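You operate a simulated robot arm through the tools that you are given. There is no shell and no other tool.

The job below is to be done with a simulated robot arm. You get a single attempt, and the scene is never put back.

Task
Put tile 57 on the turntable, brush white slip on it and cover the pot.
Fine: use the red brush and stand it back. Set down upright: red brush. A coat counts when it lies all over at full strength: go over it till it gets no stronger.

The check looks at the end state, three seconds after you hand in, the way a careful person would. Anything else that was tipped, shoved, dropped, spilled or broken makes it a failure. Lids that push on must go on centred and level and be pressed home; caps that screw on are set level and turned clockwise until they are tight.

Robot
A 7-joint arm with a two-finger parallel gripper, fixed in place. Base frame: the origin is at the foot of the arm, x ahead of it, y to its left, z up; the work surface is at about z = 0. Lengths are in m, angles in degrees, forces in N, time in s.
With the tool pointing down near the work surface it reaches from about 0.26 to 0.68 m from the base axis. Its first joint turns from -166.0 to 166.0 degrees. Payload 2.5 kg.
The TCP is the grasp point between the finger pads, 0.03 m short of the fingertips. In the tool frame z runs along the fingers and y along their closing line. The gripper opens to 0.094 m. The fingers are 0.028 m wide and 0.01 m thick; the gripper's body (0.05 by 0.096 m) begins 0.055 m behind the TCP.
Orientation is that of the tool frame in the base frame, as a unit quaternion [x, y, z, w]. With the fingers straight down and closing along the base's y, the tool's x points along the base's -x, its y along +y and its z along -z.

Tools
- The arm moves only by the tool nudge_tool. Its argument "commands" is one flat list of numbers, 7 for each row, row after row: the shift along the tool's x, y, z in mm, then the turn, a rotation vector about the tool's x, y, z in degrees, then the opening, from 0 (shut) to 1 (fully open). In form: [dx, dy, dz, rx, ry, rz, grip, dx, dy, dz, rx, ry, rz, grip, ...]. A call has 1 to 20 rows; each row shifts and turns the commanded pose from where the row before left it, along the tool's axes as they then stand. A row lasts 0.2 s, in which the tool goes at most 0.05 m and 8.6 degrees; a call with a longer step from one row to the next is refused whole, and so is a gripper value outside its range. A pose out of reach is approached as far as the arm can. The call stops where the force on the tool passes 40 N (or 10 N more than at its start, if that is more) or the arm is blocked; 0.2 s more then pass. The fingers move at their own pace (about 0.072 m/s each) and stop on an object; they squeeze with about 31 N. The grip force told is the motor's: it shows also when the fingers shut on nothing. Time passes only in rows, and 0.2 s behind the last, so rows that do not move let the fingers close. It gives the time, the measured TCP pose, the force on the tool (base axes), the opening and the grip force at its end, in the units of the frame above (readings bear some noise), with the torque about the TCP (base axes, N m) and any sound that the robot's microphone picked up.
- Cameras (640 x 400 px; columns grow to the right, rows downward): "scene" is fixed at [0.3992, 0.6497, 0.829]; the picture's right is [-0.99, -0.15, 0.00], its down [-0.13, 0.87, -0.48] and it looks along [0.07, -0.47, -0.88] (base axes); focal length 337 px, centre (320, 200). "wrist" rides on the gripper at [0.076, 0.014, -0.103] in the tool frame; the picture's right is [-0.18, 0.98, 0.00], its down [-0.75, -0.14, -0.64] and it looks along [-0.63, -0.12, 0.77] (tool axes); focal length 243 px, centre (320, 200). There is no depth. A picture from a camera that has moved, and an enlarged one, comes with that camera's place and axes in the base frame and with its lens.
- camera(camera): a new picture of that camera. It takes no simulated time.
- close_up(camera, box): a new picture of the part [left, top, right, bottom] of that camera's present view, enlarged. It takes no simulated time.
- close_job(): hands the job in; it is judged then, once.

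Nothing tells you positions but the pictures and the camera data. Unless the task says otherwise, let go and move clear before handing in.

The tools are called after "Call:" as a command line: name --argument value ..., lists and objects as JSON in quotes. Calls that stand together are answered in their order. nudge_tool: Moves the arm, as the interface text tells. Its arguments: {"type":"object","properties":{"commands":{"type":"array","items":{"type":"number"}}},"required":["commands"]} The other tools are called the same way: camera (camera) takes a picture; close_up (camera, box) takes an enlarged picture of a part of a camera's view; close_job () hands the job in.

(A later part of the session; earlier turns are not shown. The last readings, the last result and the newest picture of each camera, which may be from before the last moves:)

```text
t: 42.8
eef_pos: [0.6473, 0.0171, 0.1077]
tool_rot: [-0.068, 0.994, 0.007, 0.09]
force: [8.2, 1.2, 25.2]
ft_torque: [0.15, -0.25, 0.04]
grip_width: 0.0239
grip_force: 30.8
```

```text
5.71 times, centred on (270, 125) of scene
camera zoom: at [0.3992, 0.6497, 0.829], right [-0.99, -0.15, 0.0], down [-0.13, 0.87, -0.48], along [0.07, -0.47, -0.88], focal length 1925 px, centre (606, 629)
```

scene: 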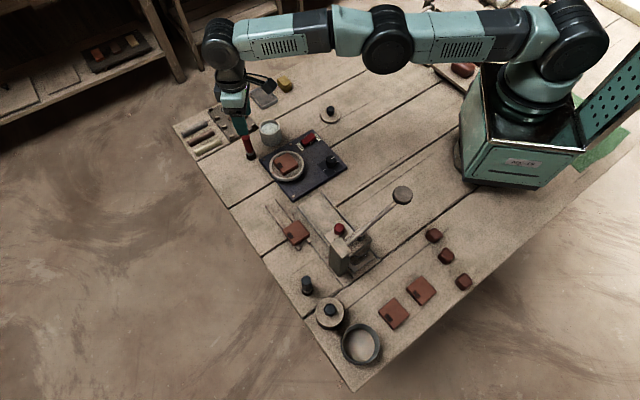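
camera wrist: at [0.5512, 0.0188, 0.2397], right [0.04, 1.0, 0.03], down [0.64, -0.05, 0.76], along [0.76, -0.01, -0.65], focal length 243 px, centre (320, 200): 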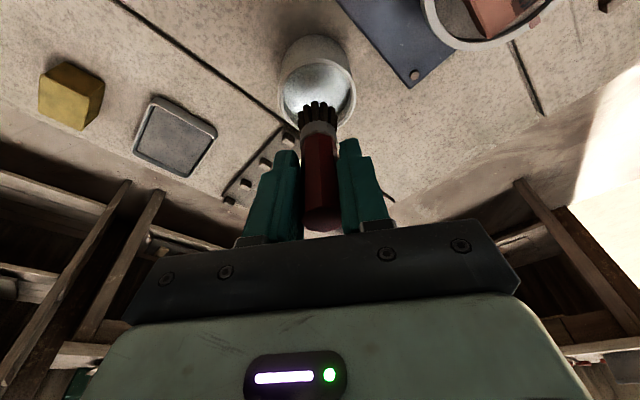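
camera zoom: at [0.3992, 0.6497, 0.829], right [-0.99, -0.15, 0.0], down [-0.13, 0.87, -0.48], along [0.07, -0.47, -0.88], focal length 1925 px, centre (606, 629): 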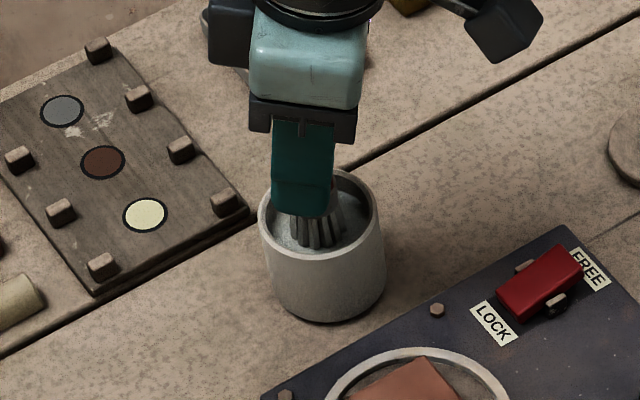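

The bristles are coated and met something solid (25 N), so I raise out of the pot and look at the brush in the grip.

Call:
nudge_tool --commands '[-0.5, 0, -2.5, 0, 0, 0, 0.05, -0.9, 0, -4.9, 0, 0, 0, 0.05, 0, 0, 0, 0, 0, 0, 0.05]'

Call:
close_up --camera "wrist" --box '[240, 60, 400, 240]'

Call:
close_up --camera "scene" --box '[235, 90, 305, 160]'

```text
t: 43.6
eef_pos: [0.6425, 0.0179, 0.1119]
tool_rot: [-0.069, 0.994, 0.005, 0.085]
force: [0.3, -0.1, -1.0]
ft_torque: [0.01, -0.02, 0.02]
grip_width: 0.0232
grip_force: 30.7
```

```text
2.22 times, centred on (320, 150) of wrist
camera zoom: at [0.5499, 0.0191, 0.2007], right [0.04, 1.0, 0.03], down [0.65, -0.05, 0.76], along [0.76, -0.01, -0.65], focal length 539 px, centre (320, 311)
```

zoom: 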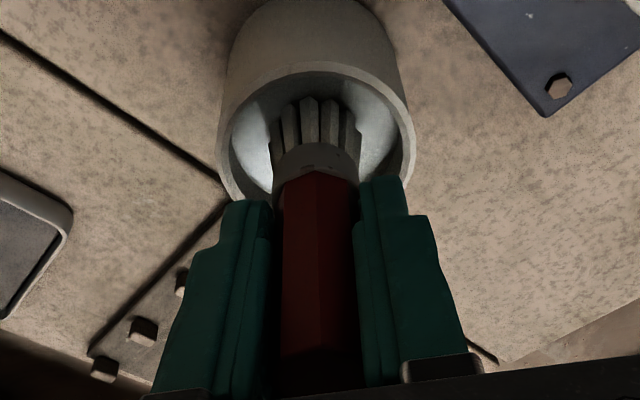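

```text
5.71 times, centred on (270, 125) of scene
camera zoom: at [0.3992, 0.6497, 0.829], right [-0.99, -0.15, 0.0], down [-0.13, 0.87, -0.48], along [0.07, -0.47, -0.88], focal length 1925 px, centre (606, 629)
```

zoom: 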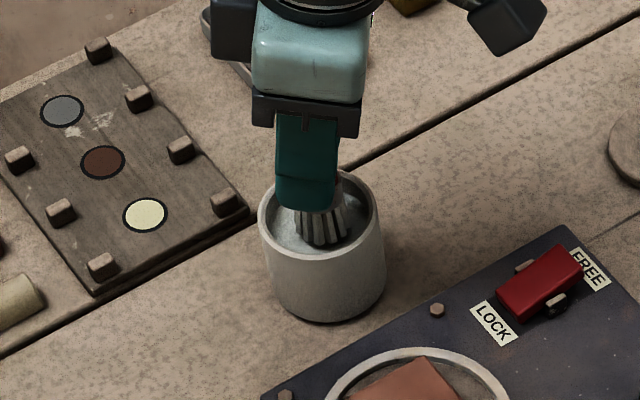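

Call:
nudge_tool --commands '[-2, 0, -11.8, 0, 0, 0, 0.05, -2.1, 0, -11.8, 0, 0, 0, 0.05, -2.1, 0, -11.8, 0, 0, 0, 0.05, -1.4, 0, -7.9, 0, 0, 0, 0.05, 0, 0, 0, 0, 0, 0, 0.05]'

Call:
close_up --camera "wrist" --box '[240, 60, 400, 240]'

Call:
close_up --camera "scene" --box '[235, 90, 305, 160]'

```text
t: 44.8
eef_pos: [0.644, 0.0164, 0.1573]
tool_rot: [-0.069, 0.994, 0.006, 0.088]
force: [0.1, 0.7, 0.0]
ft_torque: [-0.01, 0.05, -0.01]
grip_width: 0.0231
grip_force: 30.8
```

```text
2.22 times, centred on (320, 150) of wrist
camera zoom: at [0.5507, 0.0185, 0.2466], right [0.04, 1.0, 0.03], down [0.64, -0.05, 0.76], along [0.76, -0.01, -0.65], focal length 539 px, centre (320, 311)
```

zoom: 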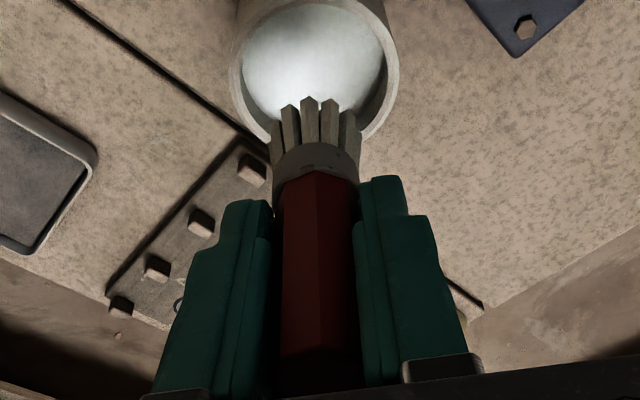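

```text
5.71 times, centred on (270, 125) of scene
camera zoom: at [0.3992, 0.6497, 0.829], right [-0.99, -0.15, 0.0], down [-0.13, 0.87, -0.48], along [0.07, -0.47, -0.88], focal length 1925 px, centre (606, 629)
```

zoom: 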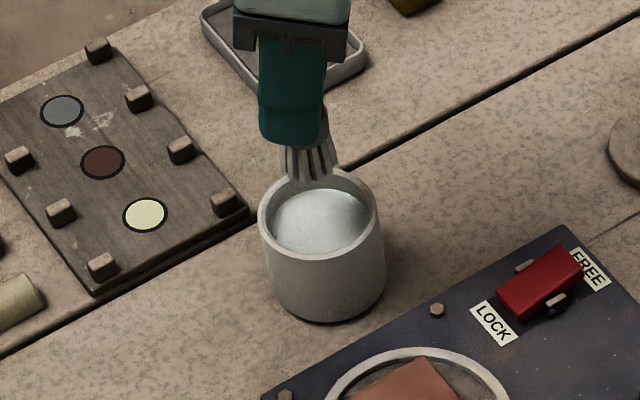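

Bristles are white and the brush hangs straight. Moving it over the tile centre (about (0.575, 0.1355)) at safe height.

Call:
nudge_tool --commands '[10.3, 25.3, -1.8, 0, 0, 0, 0.05, 10.3, 25.3, -1.8, 0, 0, 0, 0.05, 10.3, 25.3, -1.8, 0, 0, 0, 0.05, 10.3, 25.3, -1.8, 0, 0, 0, 0.05, 10.3, 25.2, -1.9, 0, 0, 0, 0.05, 0, 0, 0, 0, 0, 0, 0.05]'

Call:
camera --camera "wrist"

Call:
close_up --camera "wrist" --box '[240, 40, 400, 180]'

Call:
close_up --camera "scene" --box '[240, 110, 340, 200]'

```text
t: 46.2
eef_pos: [0.5742, 0.1333, 0.1571]
tool_rot: [-0.069, 0.994, 0.005, 0.087]
force: [0.4, 0.2, -0.6]
ft_torque: [-0.02, 0.0, 0.01]
grip_width: 0.023
grip_force: 30.7
```

```text
taken
camera wrist: at [0.4812, 0.1351, 0.2458], right [0.04, 1.0, 0.03], down [0.64, -0.05, 0.76], along [0.76, -0.01, -0.65], focal length 243 px, centre (320, 200)
```

wrist: 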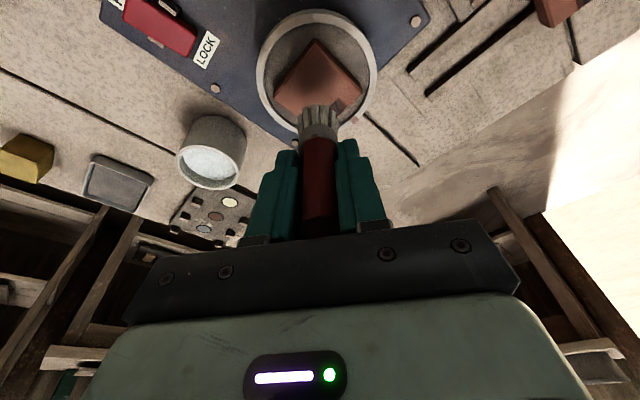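

```text
2.86 times, centred on (320, 110) of wrist
camera zoom: at [0.4812, 0.1351, 0.2458], right [0.04, 1.0, 0.03], down [0.64, -0.05, 0.76], along [0.76, -0.01, -0.65], focal length 693 px, centre (320, 457)
```

zoom: 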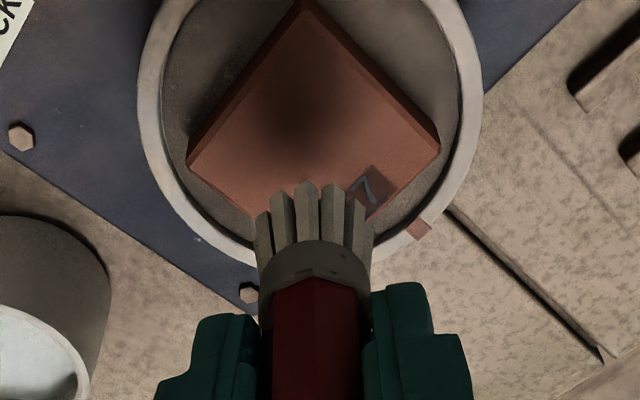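

```text
4.44 times, centred on (290, 155) of scene
camera zoom: at [0.3992, 0.6497, 0.829], right [-0.99, -0.15, 0.0], down [-0.13, 0.87, -0.48], along [0.07, -0.47, -0.88], focal length 1497 px, centre (453, 400)
```

zoom: 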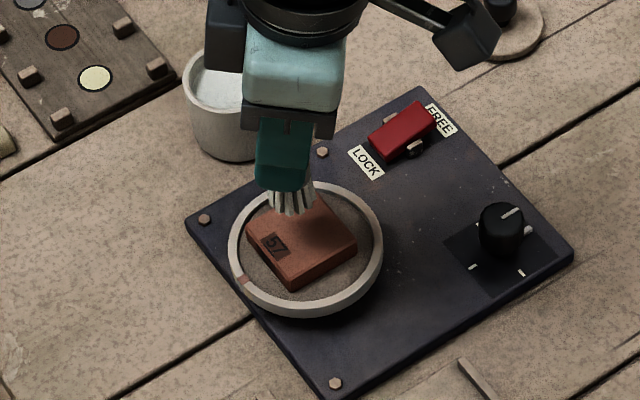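

The brush is over the tile; tile corners point along base x and y. I lower until close and feel for first contact at the tile centre.

Call:
nudge_tool --commands '[1.3, 1.5, 11, 0, 0, 0, 0.05, 1.9, 0, 10.8, 0, 0, 0, 0.05, 0.35, 0, 2, 0, 0, 0, 0.05, 0.17, 0, 1, 0, 0, 0, 0.05, 0.17, 0, 1, 0, 0, 0, 0.05]'

Call:
close_up --camera "scene" --box '[260, 130, 320, 190]'

```text
t: 47.4
eef_pos: [0.5752, 0.137, 0.1321]
tool_rot: [-0.069, 0.994, 0.006, 0.086]
force: [-0.3, -0.1, -0.3]
ft_torque: [0.02, -0.01, 0.02]
grip_width: 0.023
grip_force: 31.0
```

```text
6.67 times, centred on (290, 160) of scene
camera zoom: at [0.3992, 0.6497, 0.829], right [-0.99, -0.15, 0.0], down [-0.13, 0.87, -0.48], along [0.07, -0.47, -0.88], focal length 2246 px, centre (520, 467)
```

zoom: 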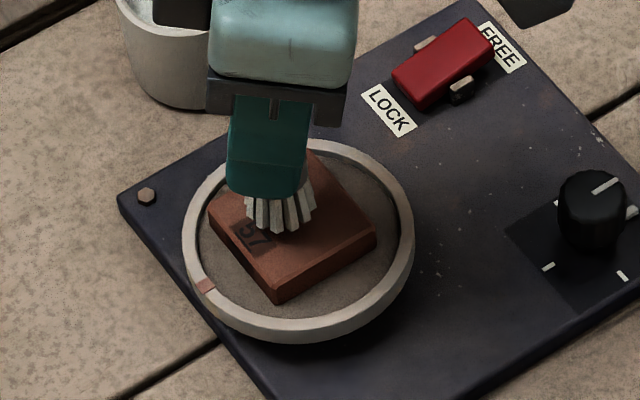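

Call:
nudge_tool --commands '[0.17, 0, 1, 0, 0, 0, 0.05, 0.17, 0, 1, 0, 0, 0, 0.05]'

Call:
close_up --camera "scene" --box '[260, 130, 320, 190]'

Call:
close_up --camera "wrist" --box '[240, 50, 400, 190]'

```text
t: 48.0
eef_pos: [0.5758, 0.1371, 0.1292]
tool_rot: [-0.068, 0.994, 0.005, 0.087]
force: [0.4, 0.0, 0.2]
ft_torque: [-0.01, -0.01, -0.02]
grip_width: 0.0233
grip_force: 31.0
```

```text
6.67 times, centred on (290, 160) of scene
camera zoom: at [0.3992, 0.6497, 0.829], right [-0.99, -0.15, 0.0], down [-0.13, 0.87, -0.48], along [0.07, -0.47, -0.88], focal length 2246 px, centre (520, 467)
```

zoom: 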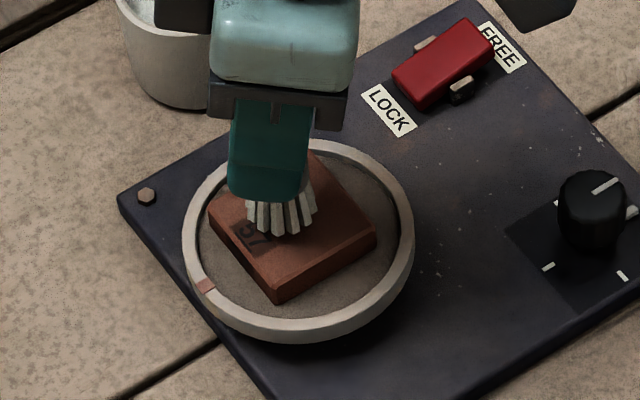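

```text
2.86 times, centred on (320, 120) of wrist
camera zoom: at [0.4818, 0.1379, 0.218], right [0.04, 1.0, 0.03], down [0.64, -0.05, 0.76], along [0.76, -0.01, -0.65], focal length 693 px, centre (320, 429)
```

zoom: 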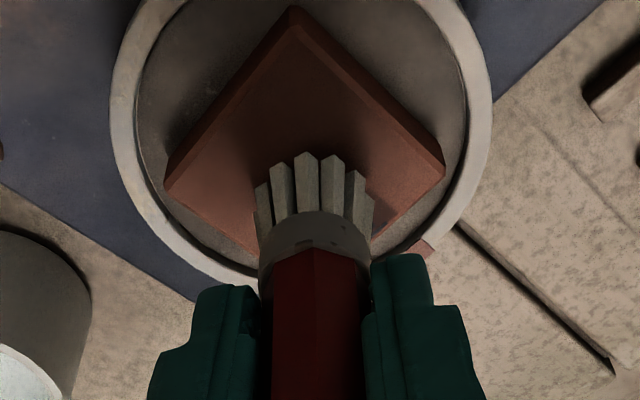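

Call:
nudge_tool --commands '[0.17, 0, 1, 0, 0, 0, 0.05, 0.17, 0, 1, 0, 0, 0, 0.05]'

Call:
close_up --camera "scene" --box '[260, 130, 320, 190]'

```text
t: 48.6
eef_pos: [0.575, 0.1351, 0.1267]
tool_rot: [-0.068, 0.994, 0.006, 0.087]
force: [0.3, 0.5, -0.5]
ft_torque: [0.01, -0.02, 0.0]
grip_width: 0.023
grip_force: 30.8
```

```text
6.67 times, centred on (290, 160) of scene
camera zoom: at [0.3992, 0.6497, 0.829], right [-0.99, -0.15, 0.0], down [-0.13, 0.87, -0.48], along [0.07, -0.47, -0.88], focal length 2246 px, centre (520, 467)
```

zoom: 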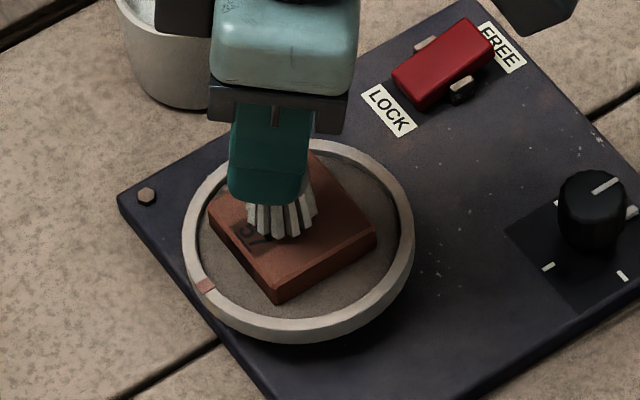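

Call:
nudge_tool --commands '[0.17, 0, 1, 0, 0, 0, 0.05, 0, 0, 0, 0, 0, 0, 0.05]'

Call:
close_up --camera "scene" --box '[260, 130, 320, 190]'

```text
t: 49.2
eef_pos: [0.5748, 0.1356, 0.1268]
tool_rot: [-0.068, 0.994, 0.006, 0.087]
force: [-0.1, 0.1, -0.8]
ft_torque: [0.02, -0.03, 0.0]
grip_width: 0.023
grip_force: 30.9
```

```text
6.67 times, centred on (290, 160) of scene
camera zoom: at [0.3992, 0.6497, 0.829], right [-0.99, -0.15, 0.0], down [-0.13, 0.87, -0.48], along [0.07, -0.47, -0.88], focal length 2246 px, centre (520, 467)
```

zoom: 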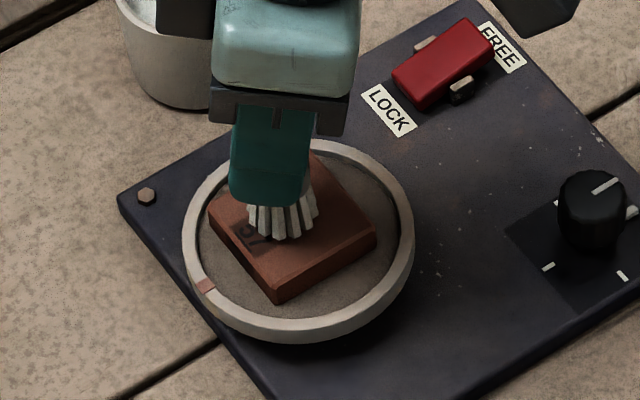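

Call:
nudge_tool --commands '[0.17, 0, 1, 0, 0, 0, 0.05, 0, 0, 0, 0, 0, 0, 0.05]'

Call:
close_up --camera "scene" --box '[270, 140, 310, 180]'

```text
t: 49.8
eef_pos: [0.5744, 0.1368, 0.1254]
tool_rot: [-0.069, 0.994, 0.005, 0.087]
force: [0.6, 0.5, -1.9]
ft_torque: [0.01, -0.03, -0.01]
grip_width: 0.0231
grip_force: 30.9
```

```text
10.00 times, centred on (290, 160) of scene
camera zoom: at [0.3992, 0.6497, 0.829], right [-0.99, -0.15, 0.0], down [-0.13, 0.87, -0.48], along [0.07, -0.47, -0.88], focal length 3369 px, centre (620, 600)
```

zoom: 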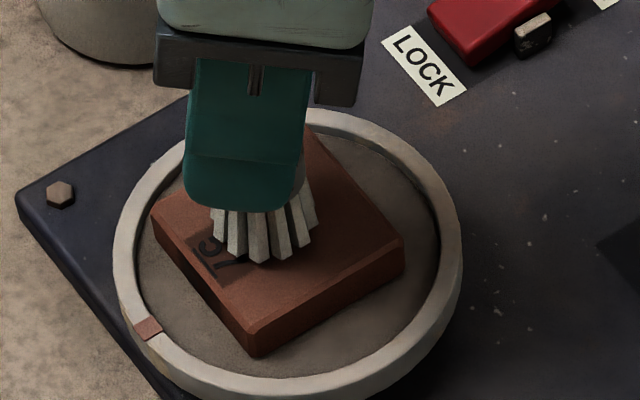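

Call:
nudge_tool --commands '[0.17, 0, 1, 0, 0, 0, 0.05, 0, 0, 0, 0, 0, 0, 0.05]'

Call:
close_up --camera "scene" --box '[270, 140, 310, 180]'

```text
t: 50.4
eef_pos: [0.5747, 0.1361, 0.1254]
tool_rot: [-0.069, 0.994, 0.006, 0.087]
force: [0.3, 0.3, 0.4]
ft_torque: [0.03, 0.01, 0.01]
grip_width: 0.0231
grip_force: 31.0
```

```text
10.00 times, centred on (290, 160) of scene
camera zoom: at [0.3992, 0.6497, 0.829], right [-0.99, -0.15, 0.0], down [-0.13, 0.87, -0.48], along [0.07, -0.47, -0.88], focal length 3369 px, centre (620, 600)
```

zoom: 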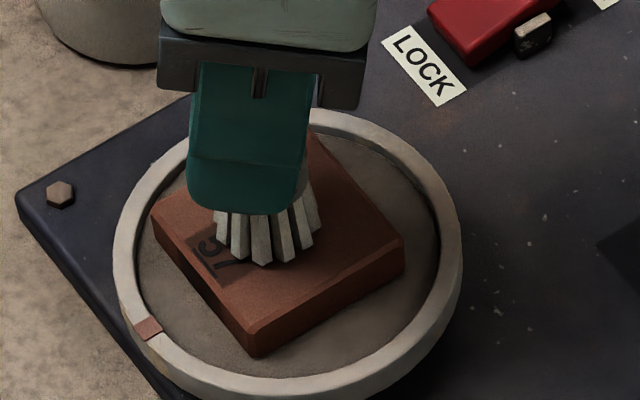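

Call:
nudge_tool --commands '[0.17, 0, 1, 0, 0, 0, 0.05, 0, 0, 0, 0, 0, 0, 0.05]'

Call:
close_up --camera "wrist" --box '[260, 60, 380, 160]'

Call:
close_up --camera "scene" --box '[270, 140, 310, 180]'

```text
t: 51.0
eef_pos: [0.5755, 0.1361, 0.1234]
tool_rot: [-0.068, 0.994, 0.006, 0.087]
force: [0.2, -0.4, -1.0]
ft_torque: [-0.03, 0.01, 0.05]
grip_width: 0.0231
grip_force: 30.5
```

```text
4.00 times, centred on (320, 110) of wrist
camera zoom: at [0.4813, 0.138, 0.2123], right [0.04, 1.0, 0.03], down [0.64, -0.05, 0.76], along [0.76, -0.01, -0.65], focal length 970 px, centre (320, 560)
```

zoom: 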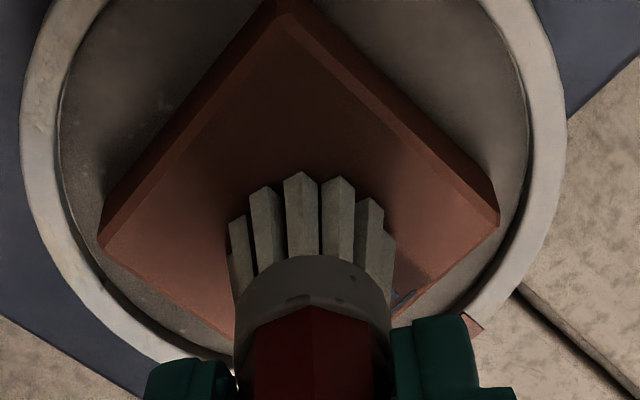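

```text
10.00 times, centred on (290, 160) of scene
camera zoom: at [0.3992, 0.6497, 0.829], right [-0.99, -0.15, 0.0], down [-0.13, 0.87, -0.48], along [0.07, -0.47, -0.88], focal length 3369 px, centre (620, 600)
```

zoom: 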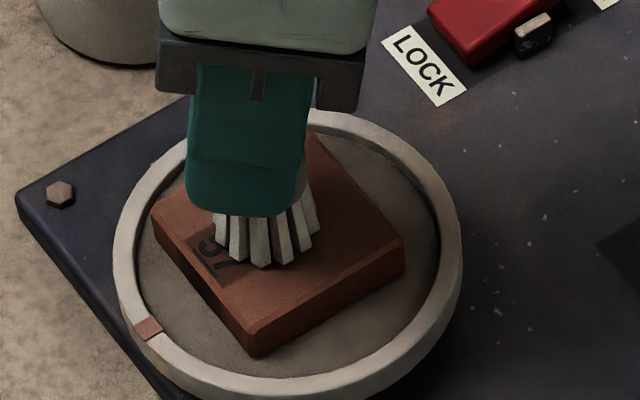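

Call:
nudge_tool --commands '[0.17, 0, 1, 0, 0, 0, 0.05, 0, 0, 0, 0, 0, 0, 0.05]'

Call:
close_up --camera "scene" --box '[270, 140, 310, 180]'

```text
t: 51.6
eef_pos: [0.5758, 0.1354, 0.1235]
tool_rot: [-0.068, 0.994, 0.006, 0.087]
force: [-0.1, 0.0, -0.5]
ft_torque: [0.03, 0.0, 0.0]
grip_width: 0.0232
grip_force: 30.8
```

```text
10.00 times, centred on (290, 160) of scene
camera zoom: at [0.3992, 0.6497, 0.829], right [-0.99, -0.15, 0.0], down [-0.13, 0.87, -0.48], along [0.07, -0.47, -0.88], focal length 3369 px, centre (620, 600)
```

zoom: 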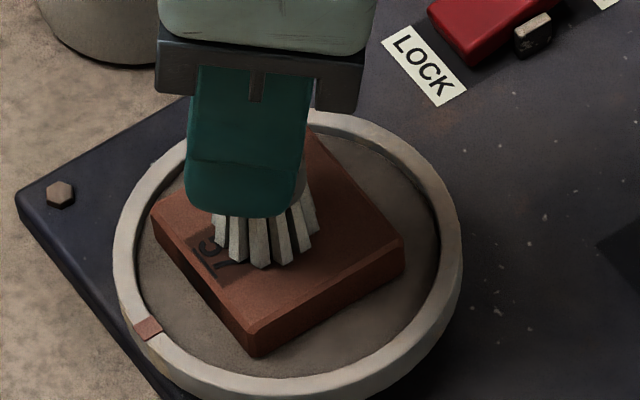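

Call:
nudge_tool --commands '[0.17, 0, 1, 0, 0, 0, 0.05, 0, 0, 0, 0, 0, 0, 0.05]'

Call:
close_up --camera "wrist" --box '[260, 60, 380, 160]'

Call:
close_up --camera "scene" --box '[270, 140, 310, 180]'

```text
t: 52.2
eef_pos: [0.5766, 0.1364, 0.1225]
tool_rot: [-0.069, 0.994, 0.006, 0.087]
force: [-1.9, 0.4, 5.9]
ft_torque: [-0.01, 0.23, -0.02]
grip_width: 0.0233
grip_force: 30.9
```

```text
4.00 times, centred on (320, 110) of wrist
camera zoom: at [0.482, 0.1378, 0.2112], right [0.04, 1.0, 0.03], down [0.64, -0.05, 0.76], along [0.76, -0.01, -0.64], focal length 970 px, centre (320, 560)
```

zoom: 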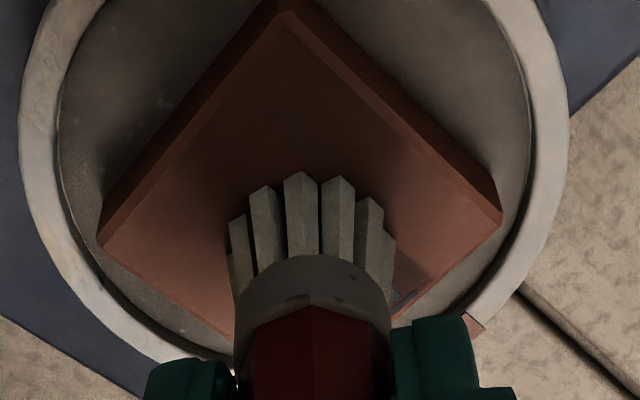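

```text
10.00 times, centred on (290, 160) of scene
camera zoom: at [0.3992, 0.6497, 0.829], right [-0.99, -0.15, 0.0], down [-0.13, 0.87, -0.48], along [0.07, -0.47, -0.88], focal length 3369 px, centre (620, 600)
```

zoom: 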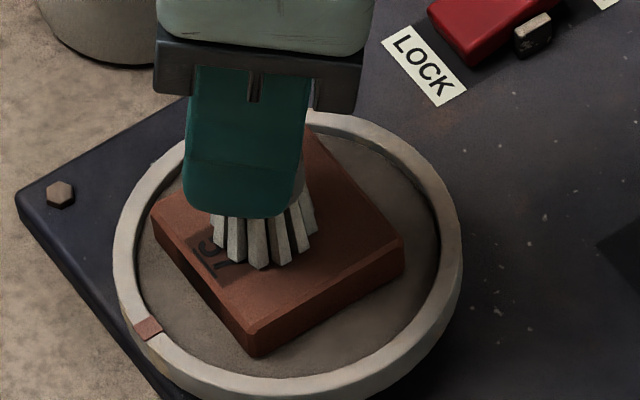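

Contact at about 6 N with the tool at z≈0.123. Making a first short stroke along the tile to see how the slip goes on.

Call:
nudge_tool --commands '[-4.72, 3.61, 0.83, 0, 0, 0, 0.05, -4.72, 3.61, 0.83, 0, 0, 0, 0.05, -4.72, 3.61, 0.83, 0, 0, 0, 0.05]'

Call:
close_up --camera "wrist" --box '[240, 50, 400, 190]'

Call:
close_up --camera "scene" --box '[260, 130, 320, 190]'

```text
t: 53.0
eef_pos: [0.5896, 0.1492, 0.1227]
tool_rot: [-0.069, 0.994, 0.006, 0.088]
force: [-3.6, -4.6, 15.7]
ft_torque: [-0.22, 0.46, 0.05]
grip_width: 0.0231
grip_force: 31.0
```

```text
2.86 times, centred on (320, 120) of wrist
camera zoom: at [0.4949, 0.1506, 0.2104], right [0.04, 1.0, 0.03], down [0.64, -0.05, 0.76], along [0.76, -0.01, -0.65], focal length 693 px, centre (320, 429)
```

zoom: 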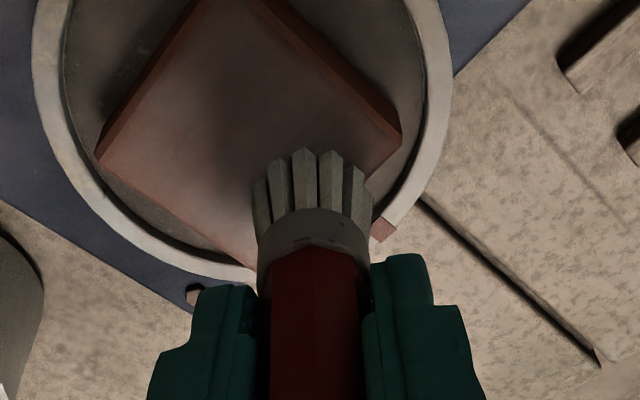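

```text
6.67 times, centred on (290, 160) of scene
camera zoom: at [0.3992, 0.6497, 0.829], right [-0.99, -0.15, 0.0], down [-0.13, 0.87, -0.48], along [0.07, -0.47, -0.88], focal length 2246 px, centre (520, 467)
```

zoom: 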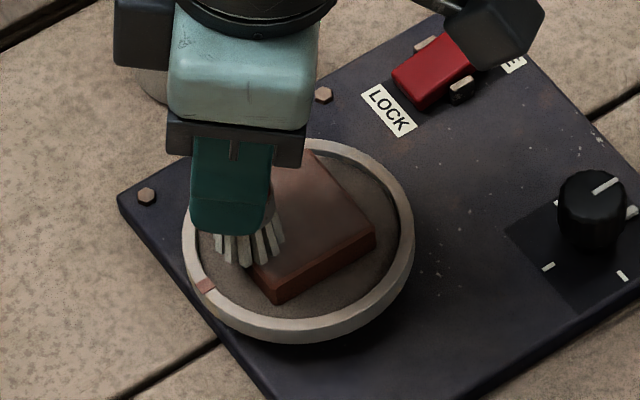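

The slip goes on as a faint first layer; pressing is a bit heavy (16 N), so I lift slightly and run a raster of strokes along the tile edges.

Call:
nudge_tool --commands '[-0.12, 0, -0.8, 0, 0, 0, 0.05, 3.56, 4.79, -0.63, 0, 0, 0, 0.05, 3.56, 4.79, -0.63, 0, 0, 0, 0.05, 3.56, 4.79, -0.63, 0, 0, 0, 0.05]'

Call:
close_up --camera "wrist" --box '[240, 50, 400, 190]'

Call:
close_up --camera "scene" --box '[260, 130, 320, 190]'

```text
t: 54.0
eef_pos: [0.5743, 0.1621, 0.1219]
tool_rot: [-0.068, 0.994, 0.007, 0.088]
force: [1.6, -1.0, 5.7]
ft_torque: [-0.14, -0.04, 0.04]
grip_width: 0.0229
grip_force: 30.6
```

```text
2.86 times, centred on (320, 120) of wrist
camera zoom: at [0.4811, 0.1636, 0.2105], right [0.04, 1.0, 0.03], down [0.64, -0.05, 0.76], along [0.76, -0.01, -0.65], focal length 693 px, centre (320, 429)
```

zoom: 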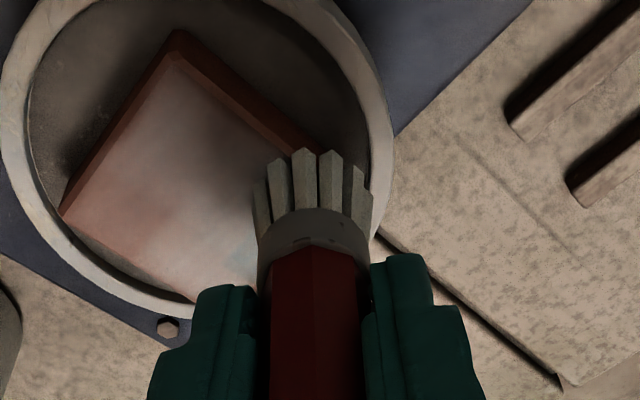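

```text
6.67 times, centred on (290, 160) of scene
camera zoom: at [0.3992, 0.6497, 0.829], right [-0.99, -0.15, 0.0], down [-0.13, 0.87, -0.48], along [0.07, -0.47, -0.88], focal length 2246 px, centre (520, 467)
```

zoom: 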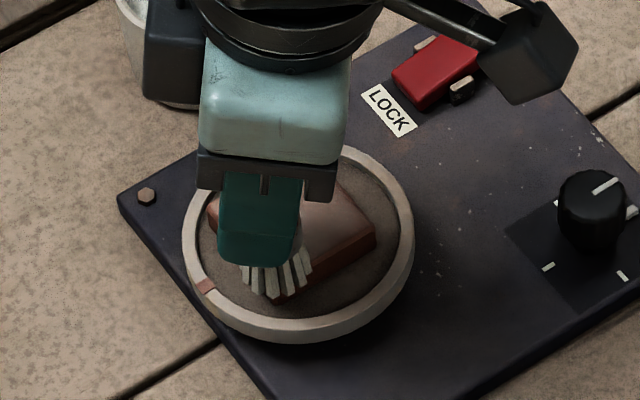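

Call:
nudge_tool --commands '[-5.33, -7.18, 0.94, 0, 0, 0, 0.05, -5.33, -7.18, 0.94, 0, 0, 0, 0.05, -5.33, -7.18, 0.94, 0, 0, 0, 0.05, -5.33, -7.18, 0.94, 0, 0, 0, 0.05, 9.44, -7.22, -1.67, 0, 0, 0, 0.05, 5.33, 7.18, -0.94, 0, 0, 0, 0.05, 5.33, 7.18, -0.94, 0, 0, 0, 0.05, 5.33, 7.18, -0.94, 0, 0, 0, 0.05, 5.33, 7.18, -0.94, 0, 0, 0, 0.05]'

Call:
close_up --camera "wrist" --box '[240, 30, 400, 170]'

Call:
close_up --camera "scene" --box '[260, 130, 320, 190]'

```text
t: 56.0
eef_pos: [0.5672, 0.1537, 0.1232]
tool_rot: [-0.069, 0.994, 0.006, 0.087]
force: [-0.3, 0.7, -0.7]
ft_torque: [0.02, -0.01, -0.02]
grip_width: 0.0231
grip_force: 30.8
```

```text
2.86 times, centred on (320, 100) of wrist
camera zoom: at [0.4735, 0.1557, 0.2116], right [0.04, 1.0, 0.03], down [0.64, -0.05, 0.76], along [0.76, -0.01, -0.65], focal length 693 px, centre (320, 486)
```

zoom: 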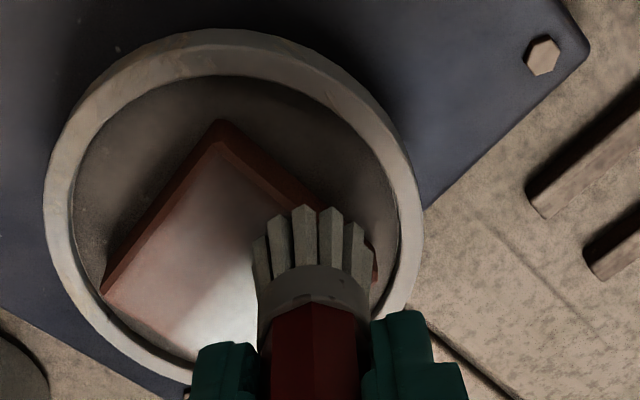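

```text
6.67 times, centred on (290, 160) of scene
camera zoom: at [0.3992, 0.6497, 0.829], right [-0.99, -0.15, 0.0], down [-0.13, 0.87, -0.48], along [0.07, -0.47, -0.88], focal length 2246 px, centre (520, 467)
```

zoom: 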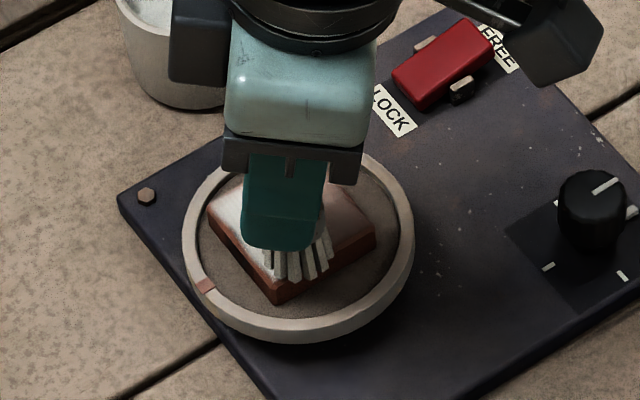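

Call:
nudge_tool --commands '[9.54, -7.22, -0.97, 0, 0, 0, 0.05, -5.33, -7.18, 0.94, 0, 0, 0, 0.05, -5.33, -7.18, 0.94, 0, 0, 0, 0.05, -5.33, -7.18, 0.94, 0, 0, 0, 0.05, -5.33, -7.18, 0.94, 0, 0, 0, 0.05, 9.44, -7.22, -1.67, 0, 0, 0, 0.05, 5.33, 7.18, -0.94, 0, 0, 0, 0.05, 5.33, 7.18, -0.94, 0, 0, 0, 0.05, 5.33, 7.18, -0.94, 0, 0, 0, 0.05, 5.33, 7.18, -0.94, 0, 0, 0, 0.05]'

Call:
close_up --camera "wrist" --box '[240, 50, 400, 190]'

Call:
close_up --camera "scene" --box '[260, 130, 320, 190]'

```text
t: 58.2
eef_pos: [0.5514, 0.1358, 0.1214]
tool_rot: [-0.069, 0.994, 0.006, 0.087]
force: [1.9, -0.1, 0.9]
ft_torque: [-0.06, -0.02, -0.03]
grip_width: 0.0229
grip_force: 30.5
```

```text
2.86 times, centred on (320, 120) of wrist
camera zoom: at [0.4563, 0.139, 0.2104], right [0.04, 1.0, 0.03], down [0.64, -0.05, 0.76], along [0.76, -0.01, -0.65], focal length 693 px, centre (320, 429)
```

zoom: 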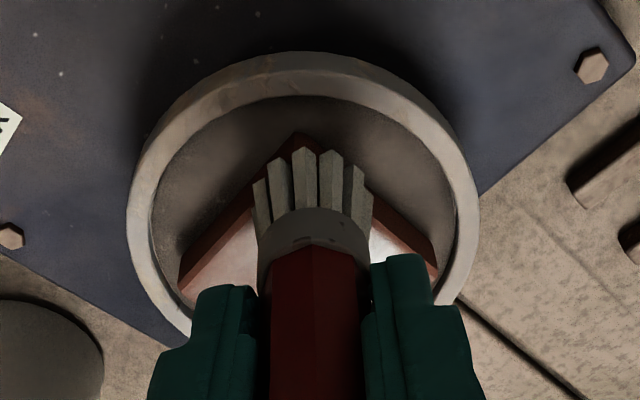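

```text
6.67 times, centred on (290, 160) of scene
camera zoom: at [0.3992, 0.6497, 0.829], right [-0.99, -0.15, 0.0], down [-0.13, 0.87, -0.48], along [0.07, -0.47, -0.88], focal length 2246 px, centre (520, 467)
```

zoom: 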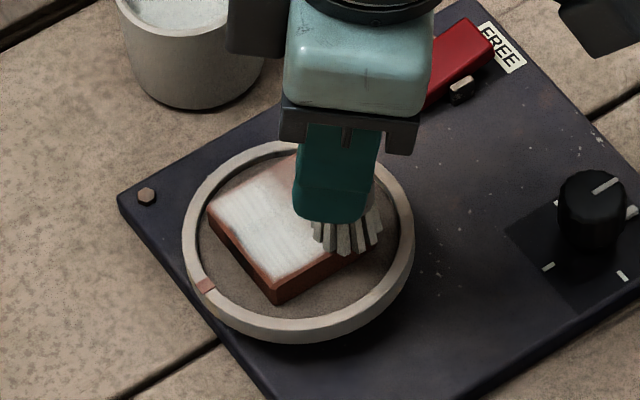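

The coat is turning white nicely and the tile has not moved. Second pass across in the other direction.

Call:
nudge_tool --commands '[-7.03, 5.42, 1.55, 0, 0, 0, 0.05, -7.08, 5.42, 1.25, 0, 0, 0, 0.05, -7.08, 5.42, 1.25, 0, 0, 0, 0.05, -7.08, 5.42, 1.25, 0, 0, 0, 0.05, -7.41, -9.98, 1.31, 0, 0, 0, 0.05, 7.08, -5.42, -1.25, 0, 0, 0, 0.05, 7.08, -5.42, -1.25, 0, 0, 0, 0.05, 7.08, -5.42, -1.25, 0, 0, 0, 0.05, 7.08, -5.42, -1.25, 0, 0, 0, 0.05, -7.41, -9.98, 1.31, 0, 0, 0, 0.05, -7.08, 5.42, 1.25, 0, 0, 0, 0.05, -7.08, 5.42, 1.25, 0, 0, 0, 0.05, -7.08, 5.42, 1.25, 0, 0, 0, 0.05, -7.08, 5.42, 1.25, 0, 0, 0, 0.05, -7.41, -9.98, 1.31, 0, 0, 0, 0.05, 7.08, -5.42, -1.25, 0, 0, 0, 0.05, 7.08, -5.42, -1.25, 0, 0, 0, 0.05, 7.08, -5.42, -1.25, 0, 0, 0, 0.05, 7.08, -5.42, -1.25, 0, 0, 0, 0.05]'

Call:
close_up --camera "wrist" --box '[240, 30, 440, 190]'

Call:
close_up --camera "scene" --box '[260, 130, 320, 190]'

```text
t: 62.2
eef_pos: [0.5766, 0.1087, 0.1212]
tool_rot: [-0.069, 0.994, 0.006, 0.086]
force: [-0.1, 0.6, -1.0]
ft_torque: [0.01, 0.01, 0.02]
grip_width: 0.023
grip_force: 31.2
```

```text
2.50 times, centred on (340, 110) of wrist
camera zoom: at [0.4823, 0.111, 0.2099], right [0.04, 1.0, 0.03], down [0.65, -0.05, 0.76], along [0.76, -0.01, -0.65], focal length 606 px, centre (270, 425)
```

zoom: 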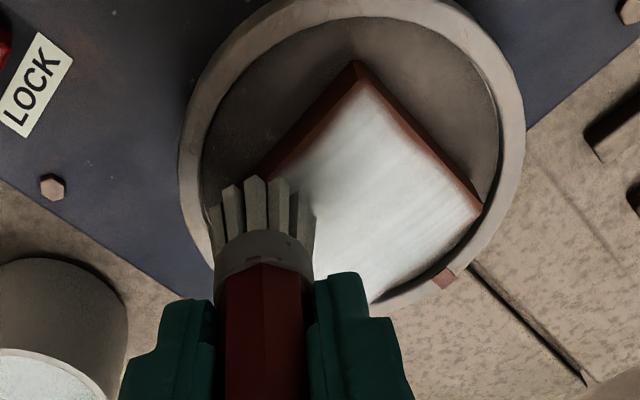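

```text
6.67 times, centred on (290, 160) of scene
camera zoom: at [0.3992, 0.6497, 0.829], right [-0.99, -0.15, 0.0], down [-0.13, 0.87, -0.48], along [0.07, -0.47, -0.88], focal length 2246 px, centre (520, 467)
```

zoom: 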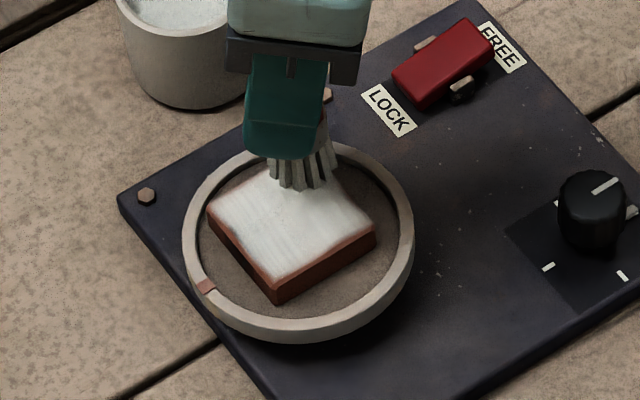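

Good white coverage; edges look thinner. I lift off, look at the tile, and go back to the pot to reload the brush.

Call:
nudge_tool --commands '[-3.1, 0, -17.7, 0, 0, 0, 0.05, -3.2, 0, -17.8, 0, 0, 0, 0.05, -13.5, -25.3, 2.4, 0, 0, 0, 0.05, -13.5, -25.3, 2.4, 0, 0, 0, 0.05, -13.5, -25.3, 2.4, 0, 0, 0, 0.05, -13.5, -25.2, 2.4, 0, 0, 0, 0.05, 0, 0, 0, 0, 0, 0, 0.05]'

Call:
camera --camera "wrist"

Call:
close_up --camera "wrist" --box '[240, 40, 400, 180]'

Call:
close_up --camera "scene" --box '[265, 140, 310, 190]'

```text
t: 63.8
eef_pos: [0.6456, 0.0175, 0.157]
tool_rot: [-0.069, 0.994, 0.005, 0.087]
force: [0.0, 0.1, -0.3]
ft_torque: [-0.02, -0.01, -0.01]
grip_width: 0.0229
grip_force: 30.7
```

```text
taken
camera wrist: at [0.5522, 0.0192, 0.2455], right [0.04, 1.0, 0.03], down [0.64, -0.05, 0.76], along [0.76, -0.01, -0.65], focal length 243 px, centre (320, 200)
```

wrist: 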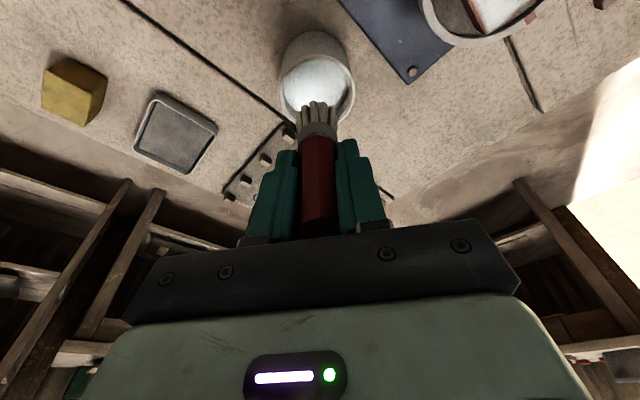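

```text
2.86 times, centred on (320, 110) of wrist
camera zoom: at [0.5522, 0.0192, 0.2455], right [0.04, 1.0, 0.03], down [0.64, -0.05, 0.76], along [0.76, -0.01, -0.65], focal length 693 px, centre (320, 457)
```

zoom: 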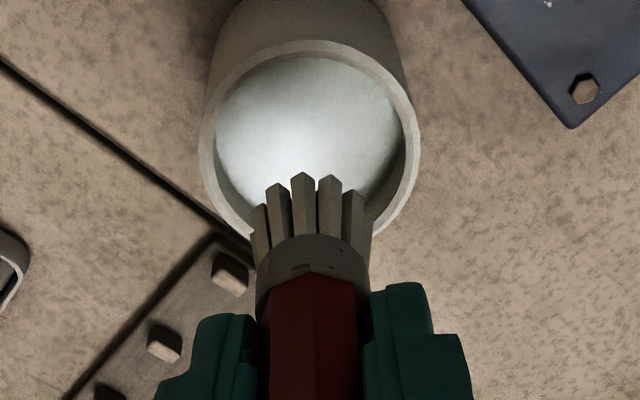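

```text
8.00 times, centred on (288, 165) of scene
camera zoom: at [0.3992, 0.6497, 0.829], right [-0.99, -0.15, 0.0], down [-0.13, 0.87, -0.48], along [0.07, -0.47, -0.88], focal length 2695 px, centre (580, 480)
```

zoom: 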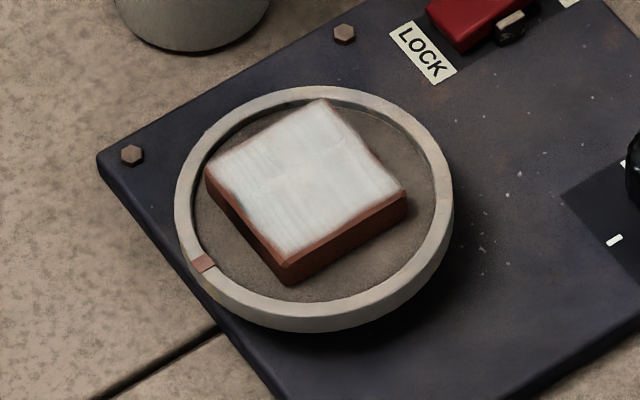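

The tile is mostly white with thinner lower edges. Reloading the brush with a gentler dip.

Call:
nudge_tool --commands '[2.6, 0, 14.5, 0, 0, 0, 0.05, 2.6, 0, 14.5, 0, 0, 0, 0.05, 2, 0, 11.5, 0, 0, 0, 0.05, 0.7, 0, 4, 0, 0, 0, 0.05, 0, 0, 0, 0, 0, 0, 0.05]'

Call:
close_up --camera "wrist" --box '[240, 60, 400, 200]'

Call:
close_up --camera "scene" --box '[235, 90, 305, 160]'

```text
t: 65.0
eef_pos: [0.6461, 0.0158, 0.1108]
tool_rot: [-0.069, 0.994, 0.006, 0.087]
force: [-0.5, 0.0, -0.5]
ft_torque: [-0.01, 0.0, 0.04]
grip_width: 0.0235
grip_force: 31.0
```

```text
2.86 times, centred on (320, 130) of wrist
camera zoom: at [0.5521, 0.0183, 0.1993], right [0.04, 1.0, 0.03], down [0.64, -0.05, 0.76], along [0.76, -0.01, -0.65], focal length 693 px, centre (320, 400)
```

zoom: 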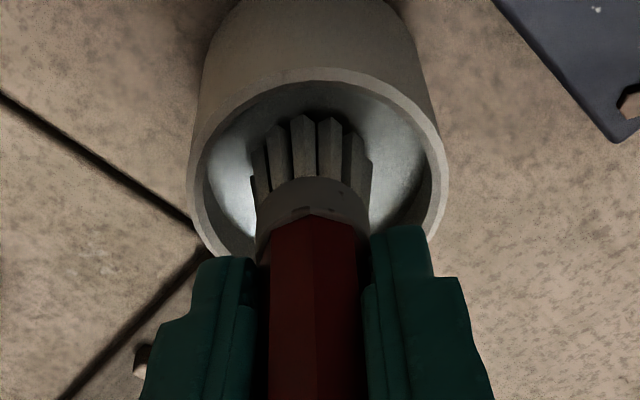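

```text
5.71 times, centred on (270, 125) of scene
camera zoom: at [0.3992, 0.6497, 0.829], right [-0.99, -0.15, 0.0], down [-0.13, 0.87, -0.48], along [0.07, -0.47, -0.88], focal length 1925 px, centre (606, 629)
```

zoom: 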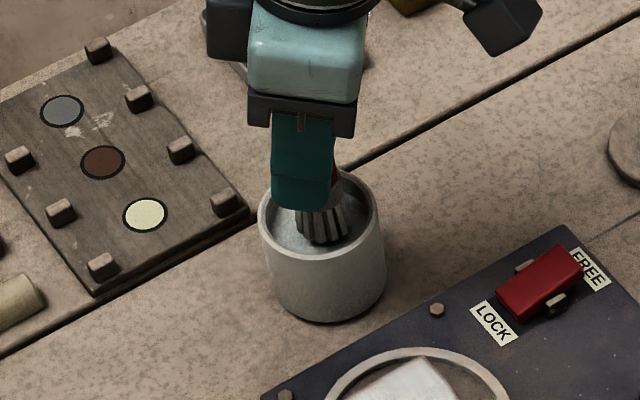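

Call:
nudge_tool --commands '[0.17, 0, 1, 0, 0, 0, 0.05, 0.17, 0, 1, 0, 0, 0, 0.05, 0, 0, 0, 0, 0, 0, 0.05]'

Call:
close_up --camera "wrist" --box '[240, 60, 400, 200]'

Call:
close_up --camera "scene" --box '[245, 110, 295, 150]'

```text
t: 65.8
eef_pos: [0.6448, 0.0177, 0.1097]
tool_rot: [-0.069, 0.994, 0.007, 0.087]
force: [-0.3, 0.0, -1.2]
ft_torque: [-0.01, 0.0, 0.03]
grip_width: 0.0231
grip_force: 30.8
```

```text
2.86 times, centred on (320, 130) of wrist
camera zoom: at [0.5513, 0.0186, 0.1978], right [0.04, 1.0, 0.03], down [0.64, -0.05, 0.76], along [0.76, -0.01, -0.65], focal length 693 px, centre (320, 400)
```

zoom: 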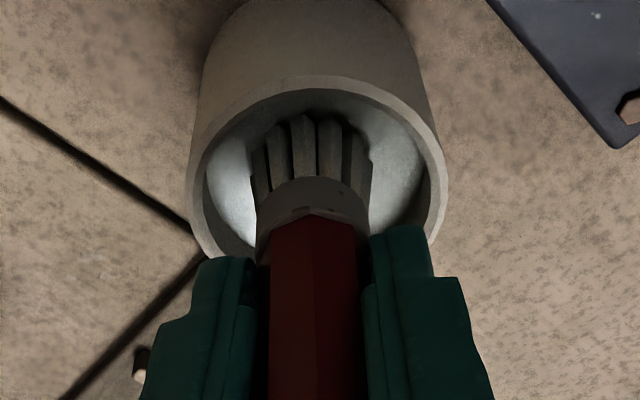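

```text
10.00 times, centred on (270, 130) of scene
camera zoom: at [0.3992, 0.6497, 0.829], right [-0.99, -0.15, 0.0], down [-0.13, 0.87, -0.48], along [0.07, -0.47, -0.88], focal length 3369 px, centre (820, 900)
```

zoom: 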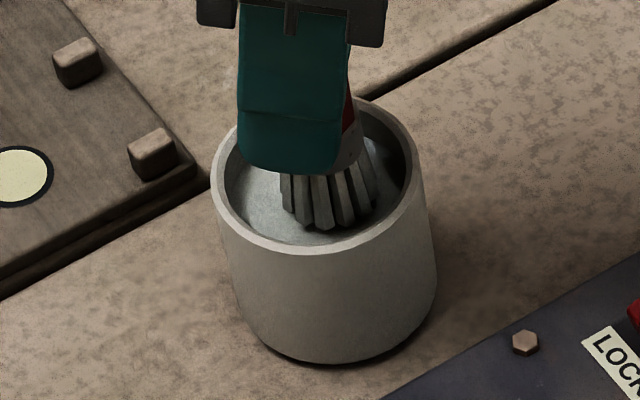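

Call:
nudge_tool --commands '[0.17, 0, 1, 0, 0, 0, 0.05, 0, 0, 0, 0, 0, 0, 0.05]'

Call:
close_up --camera "wrist" --box '[240, 60, 400, 200]'

```text
t: 66.4
eef_pos: [0.6453, 0.0173, 0.109]
tool_rot: [-0.069, 0.994, 0.006, 0.087]
force: [-1.4, 0.0, -1.6]
ft_torque: [-0.01, -0.03, 0.02]
grip_width: 0.0229
grip_force: 31.5
```

```text
2.86 times, centred on (320, 130) of wrist
camera zoom: at [0.551, 0.0186, 0.1971], right [0.04, 1.0, 0.03], down [0.64, -0.05, 0.76], along [0.76, -0.01, -0.65], focal length 693 px, centre (320, 400)
```

zoom: 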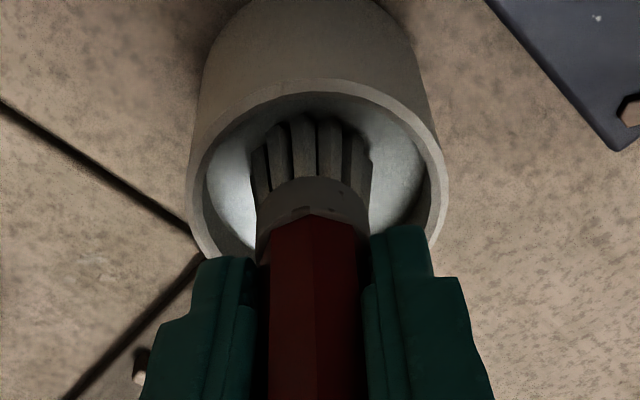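

Call:
nudge_tool --commands '[0.17, 0, 1, 0, 0, 0, 0.05, 0.09, 0, 0.5, 0, 0, 0, 0.05, 0, 0, 0, 0, 0, 0, 0.05]'

Call:
close_up --camera "wrist" --box '[240, 60, 400, 200]'

```text
t: 67.2
eef_pos: [0.6444, 0.0163, 0.1083]
tool_rot: [-0.068, 0.994, 0.006, 0.087]
force: [0.4, -0.5, -0.8]
ft_torque: [0.01, -0.03, 0.03]
grip_width: 0.0228
grip_force: 31.5
```

```text
2.86 times, centred on (320, 130) of wrist
camera zoom: at [0.5505, 0.0188, 0.196], right [0.04, 1.0, 0.03], down [0.64, -0.05, 0.76], along [0.76, -0.01, -0.65], focal length 693 px, centre (320, 400)
```

zoom: 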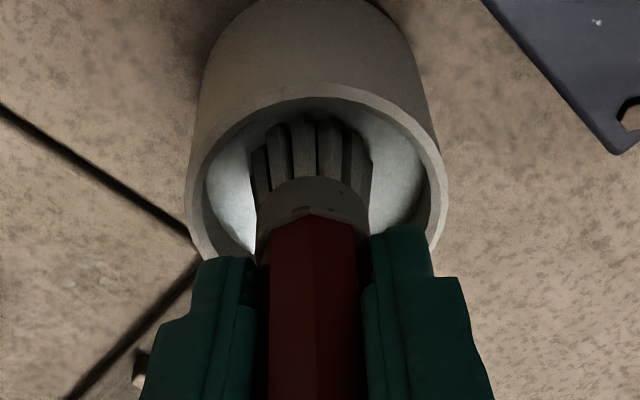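

Call:
nudge_tool --commands '[0.17, 0, 1, 0, 0, 0, 0.05, 0, 0, 0, 0, 0, 0, 0.05]'

Call:
close_up --camera "wrist" --box '[240, 60, 400, 200]'

```text
t: 67.8
eef_pos: [0.6449, 0.0172, 0.1059]
tool_rot: [-0.069, 0.994, 0.005, 0.086]
force: [0.3, -0.7, -0.1]
ft_torque: [0.06, 0.02, 0.01]
grip_width: 0.0232
grip_force: 31.1
```

```text
2.86 times, centred on (320, 130) of wrist
camera zoom: at [0.5506, 0.0192, 0.1949], right [0.04, 1.0, 0.03], down [0.64, -0.05, 0.76], along [0.76, -0.01, -0.65], focal length 693 px, centre (320, 400)
```

zoom: 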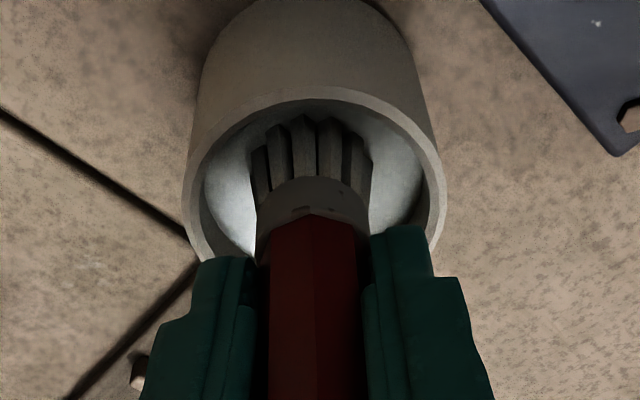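

Call:
nudge_tool --commands '[0.17, 0, 1, 0, 0, 0, 0.05, 0, 0, 0, 0, 0, 0, 0.05]'

Call:
close_up --camera "wrist" --box '[240, 60, 400, 200]'

Call:
close_up --camera "scene" --box '[245, 110, 295, 150]'

```text
t: 68.4
eef_pos: [0.6442, 0.0186, 0.107]
tool_rot: [-0.069, 0.994, 0.006, 0.087]
force: [-1.6, -1.7, 6.1]
ft_torque: [-0.11, 0.17, -0.02]
grip_width: 0.023
grip_force: 30.6
```

```text
2.86 times, centred on (320, 130) of wrist
camera zoom: at [0.5511, 0.0193, 0.1945], right [0.04, 1.0, 0.03], down [0.64, -0.05, 0.76], along [0.76, -0.01, -0.64], focal length 693 px, centre (320, 400)
```

zoom: 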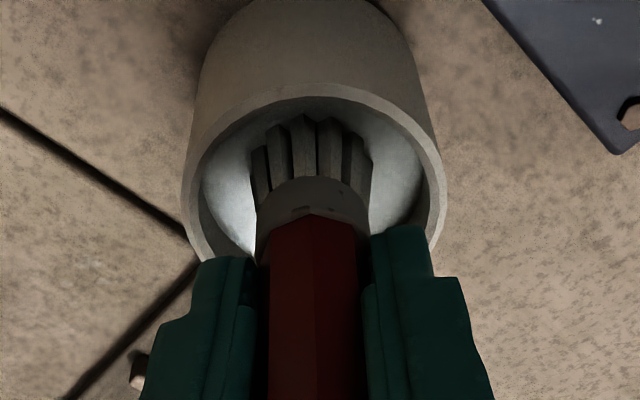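

```text
10.00 times, centred on (270, 130) of scene
camera zoom: at [0.3992, 0.6497, 0.829], right [-0.99, -0.15, 0.0], down [-0.13, 0.87, -0.48], along [0.07, -0.47, -0.88], focal length 3369 px, centre (820, 900)
```

zoom: 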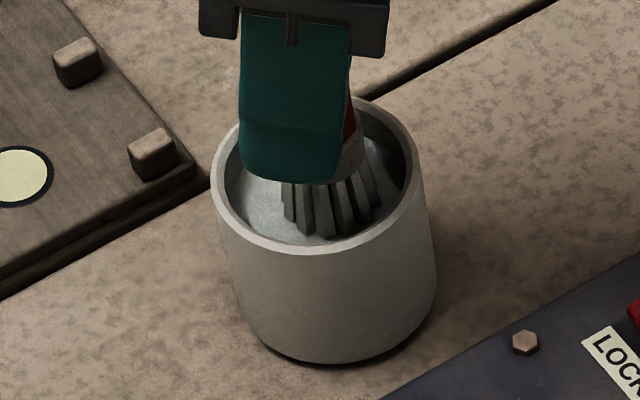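

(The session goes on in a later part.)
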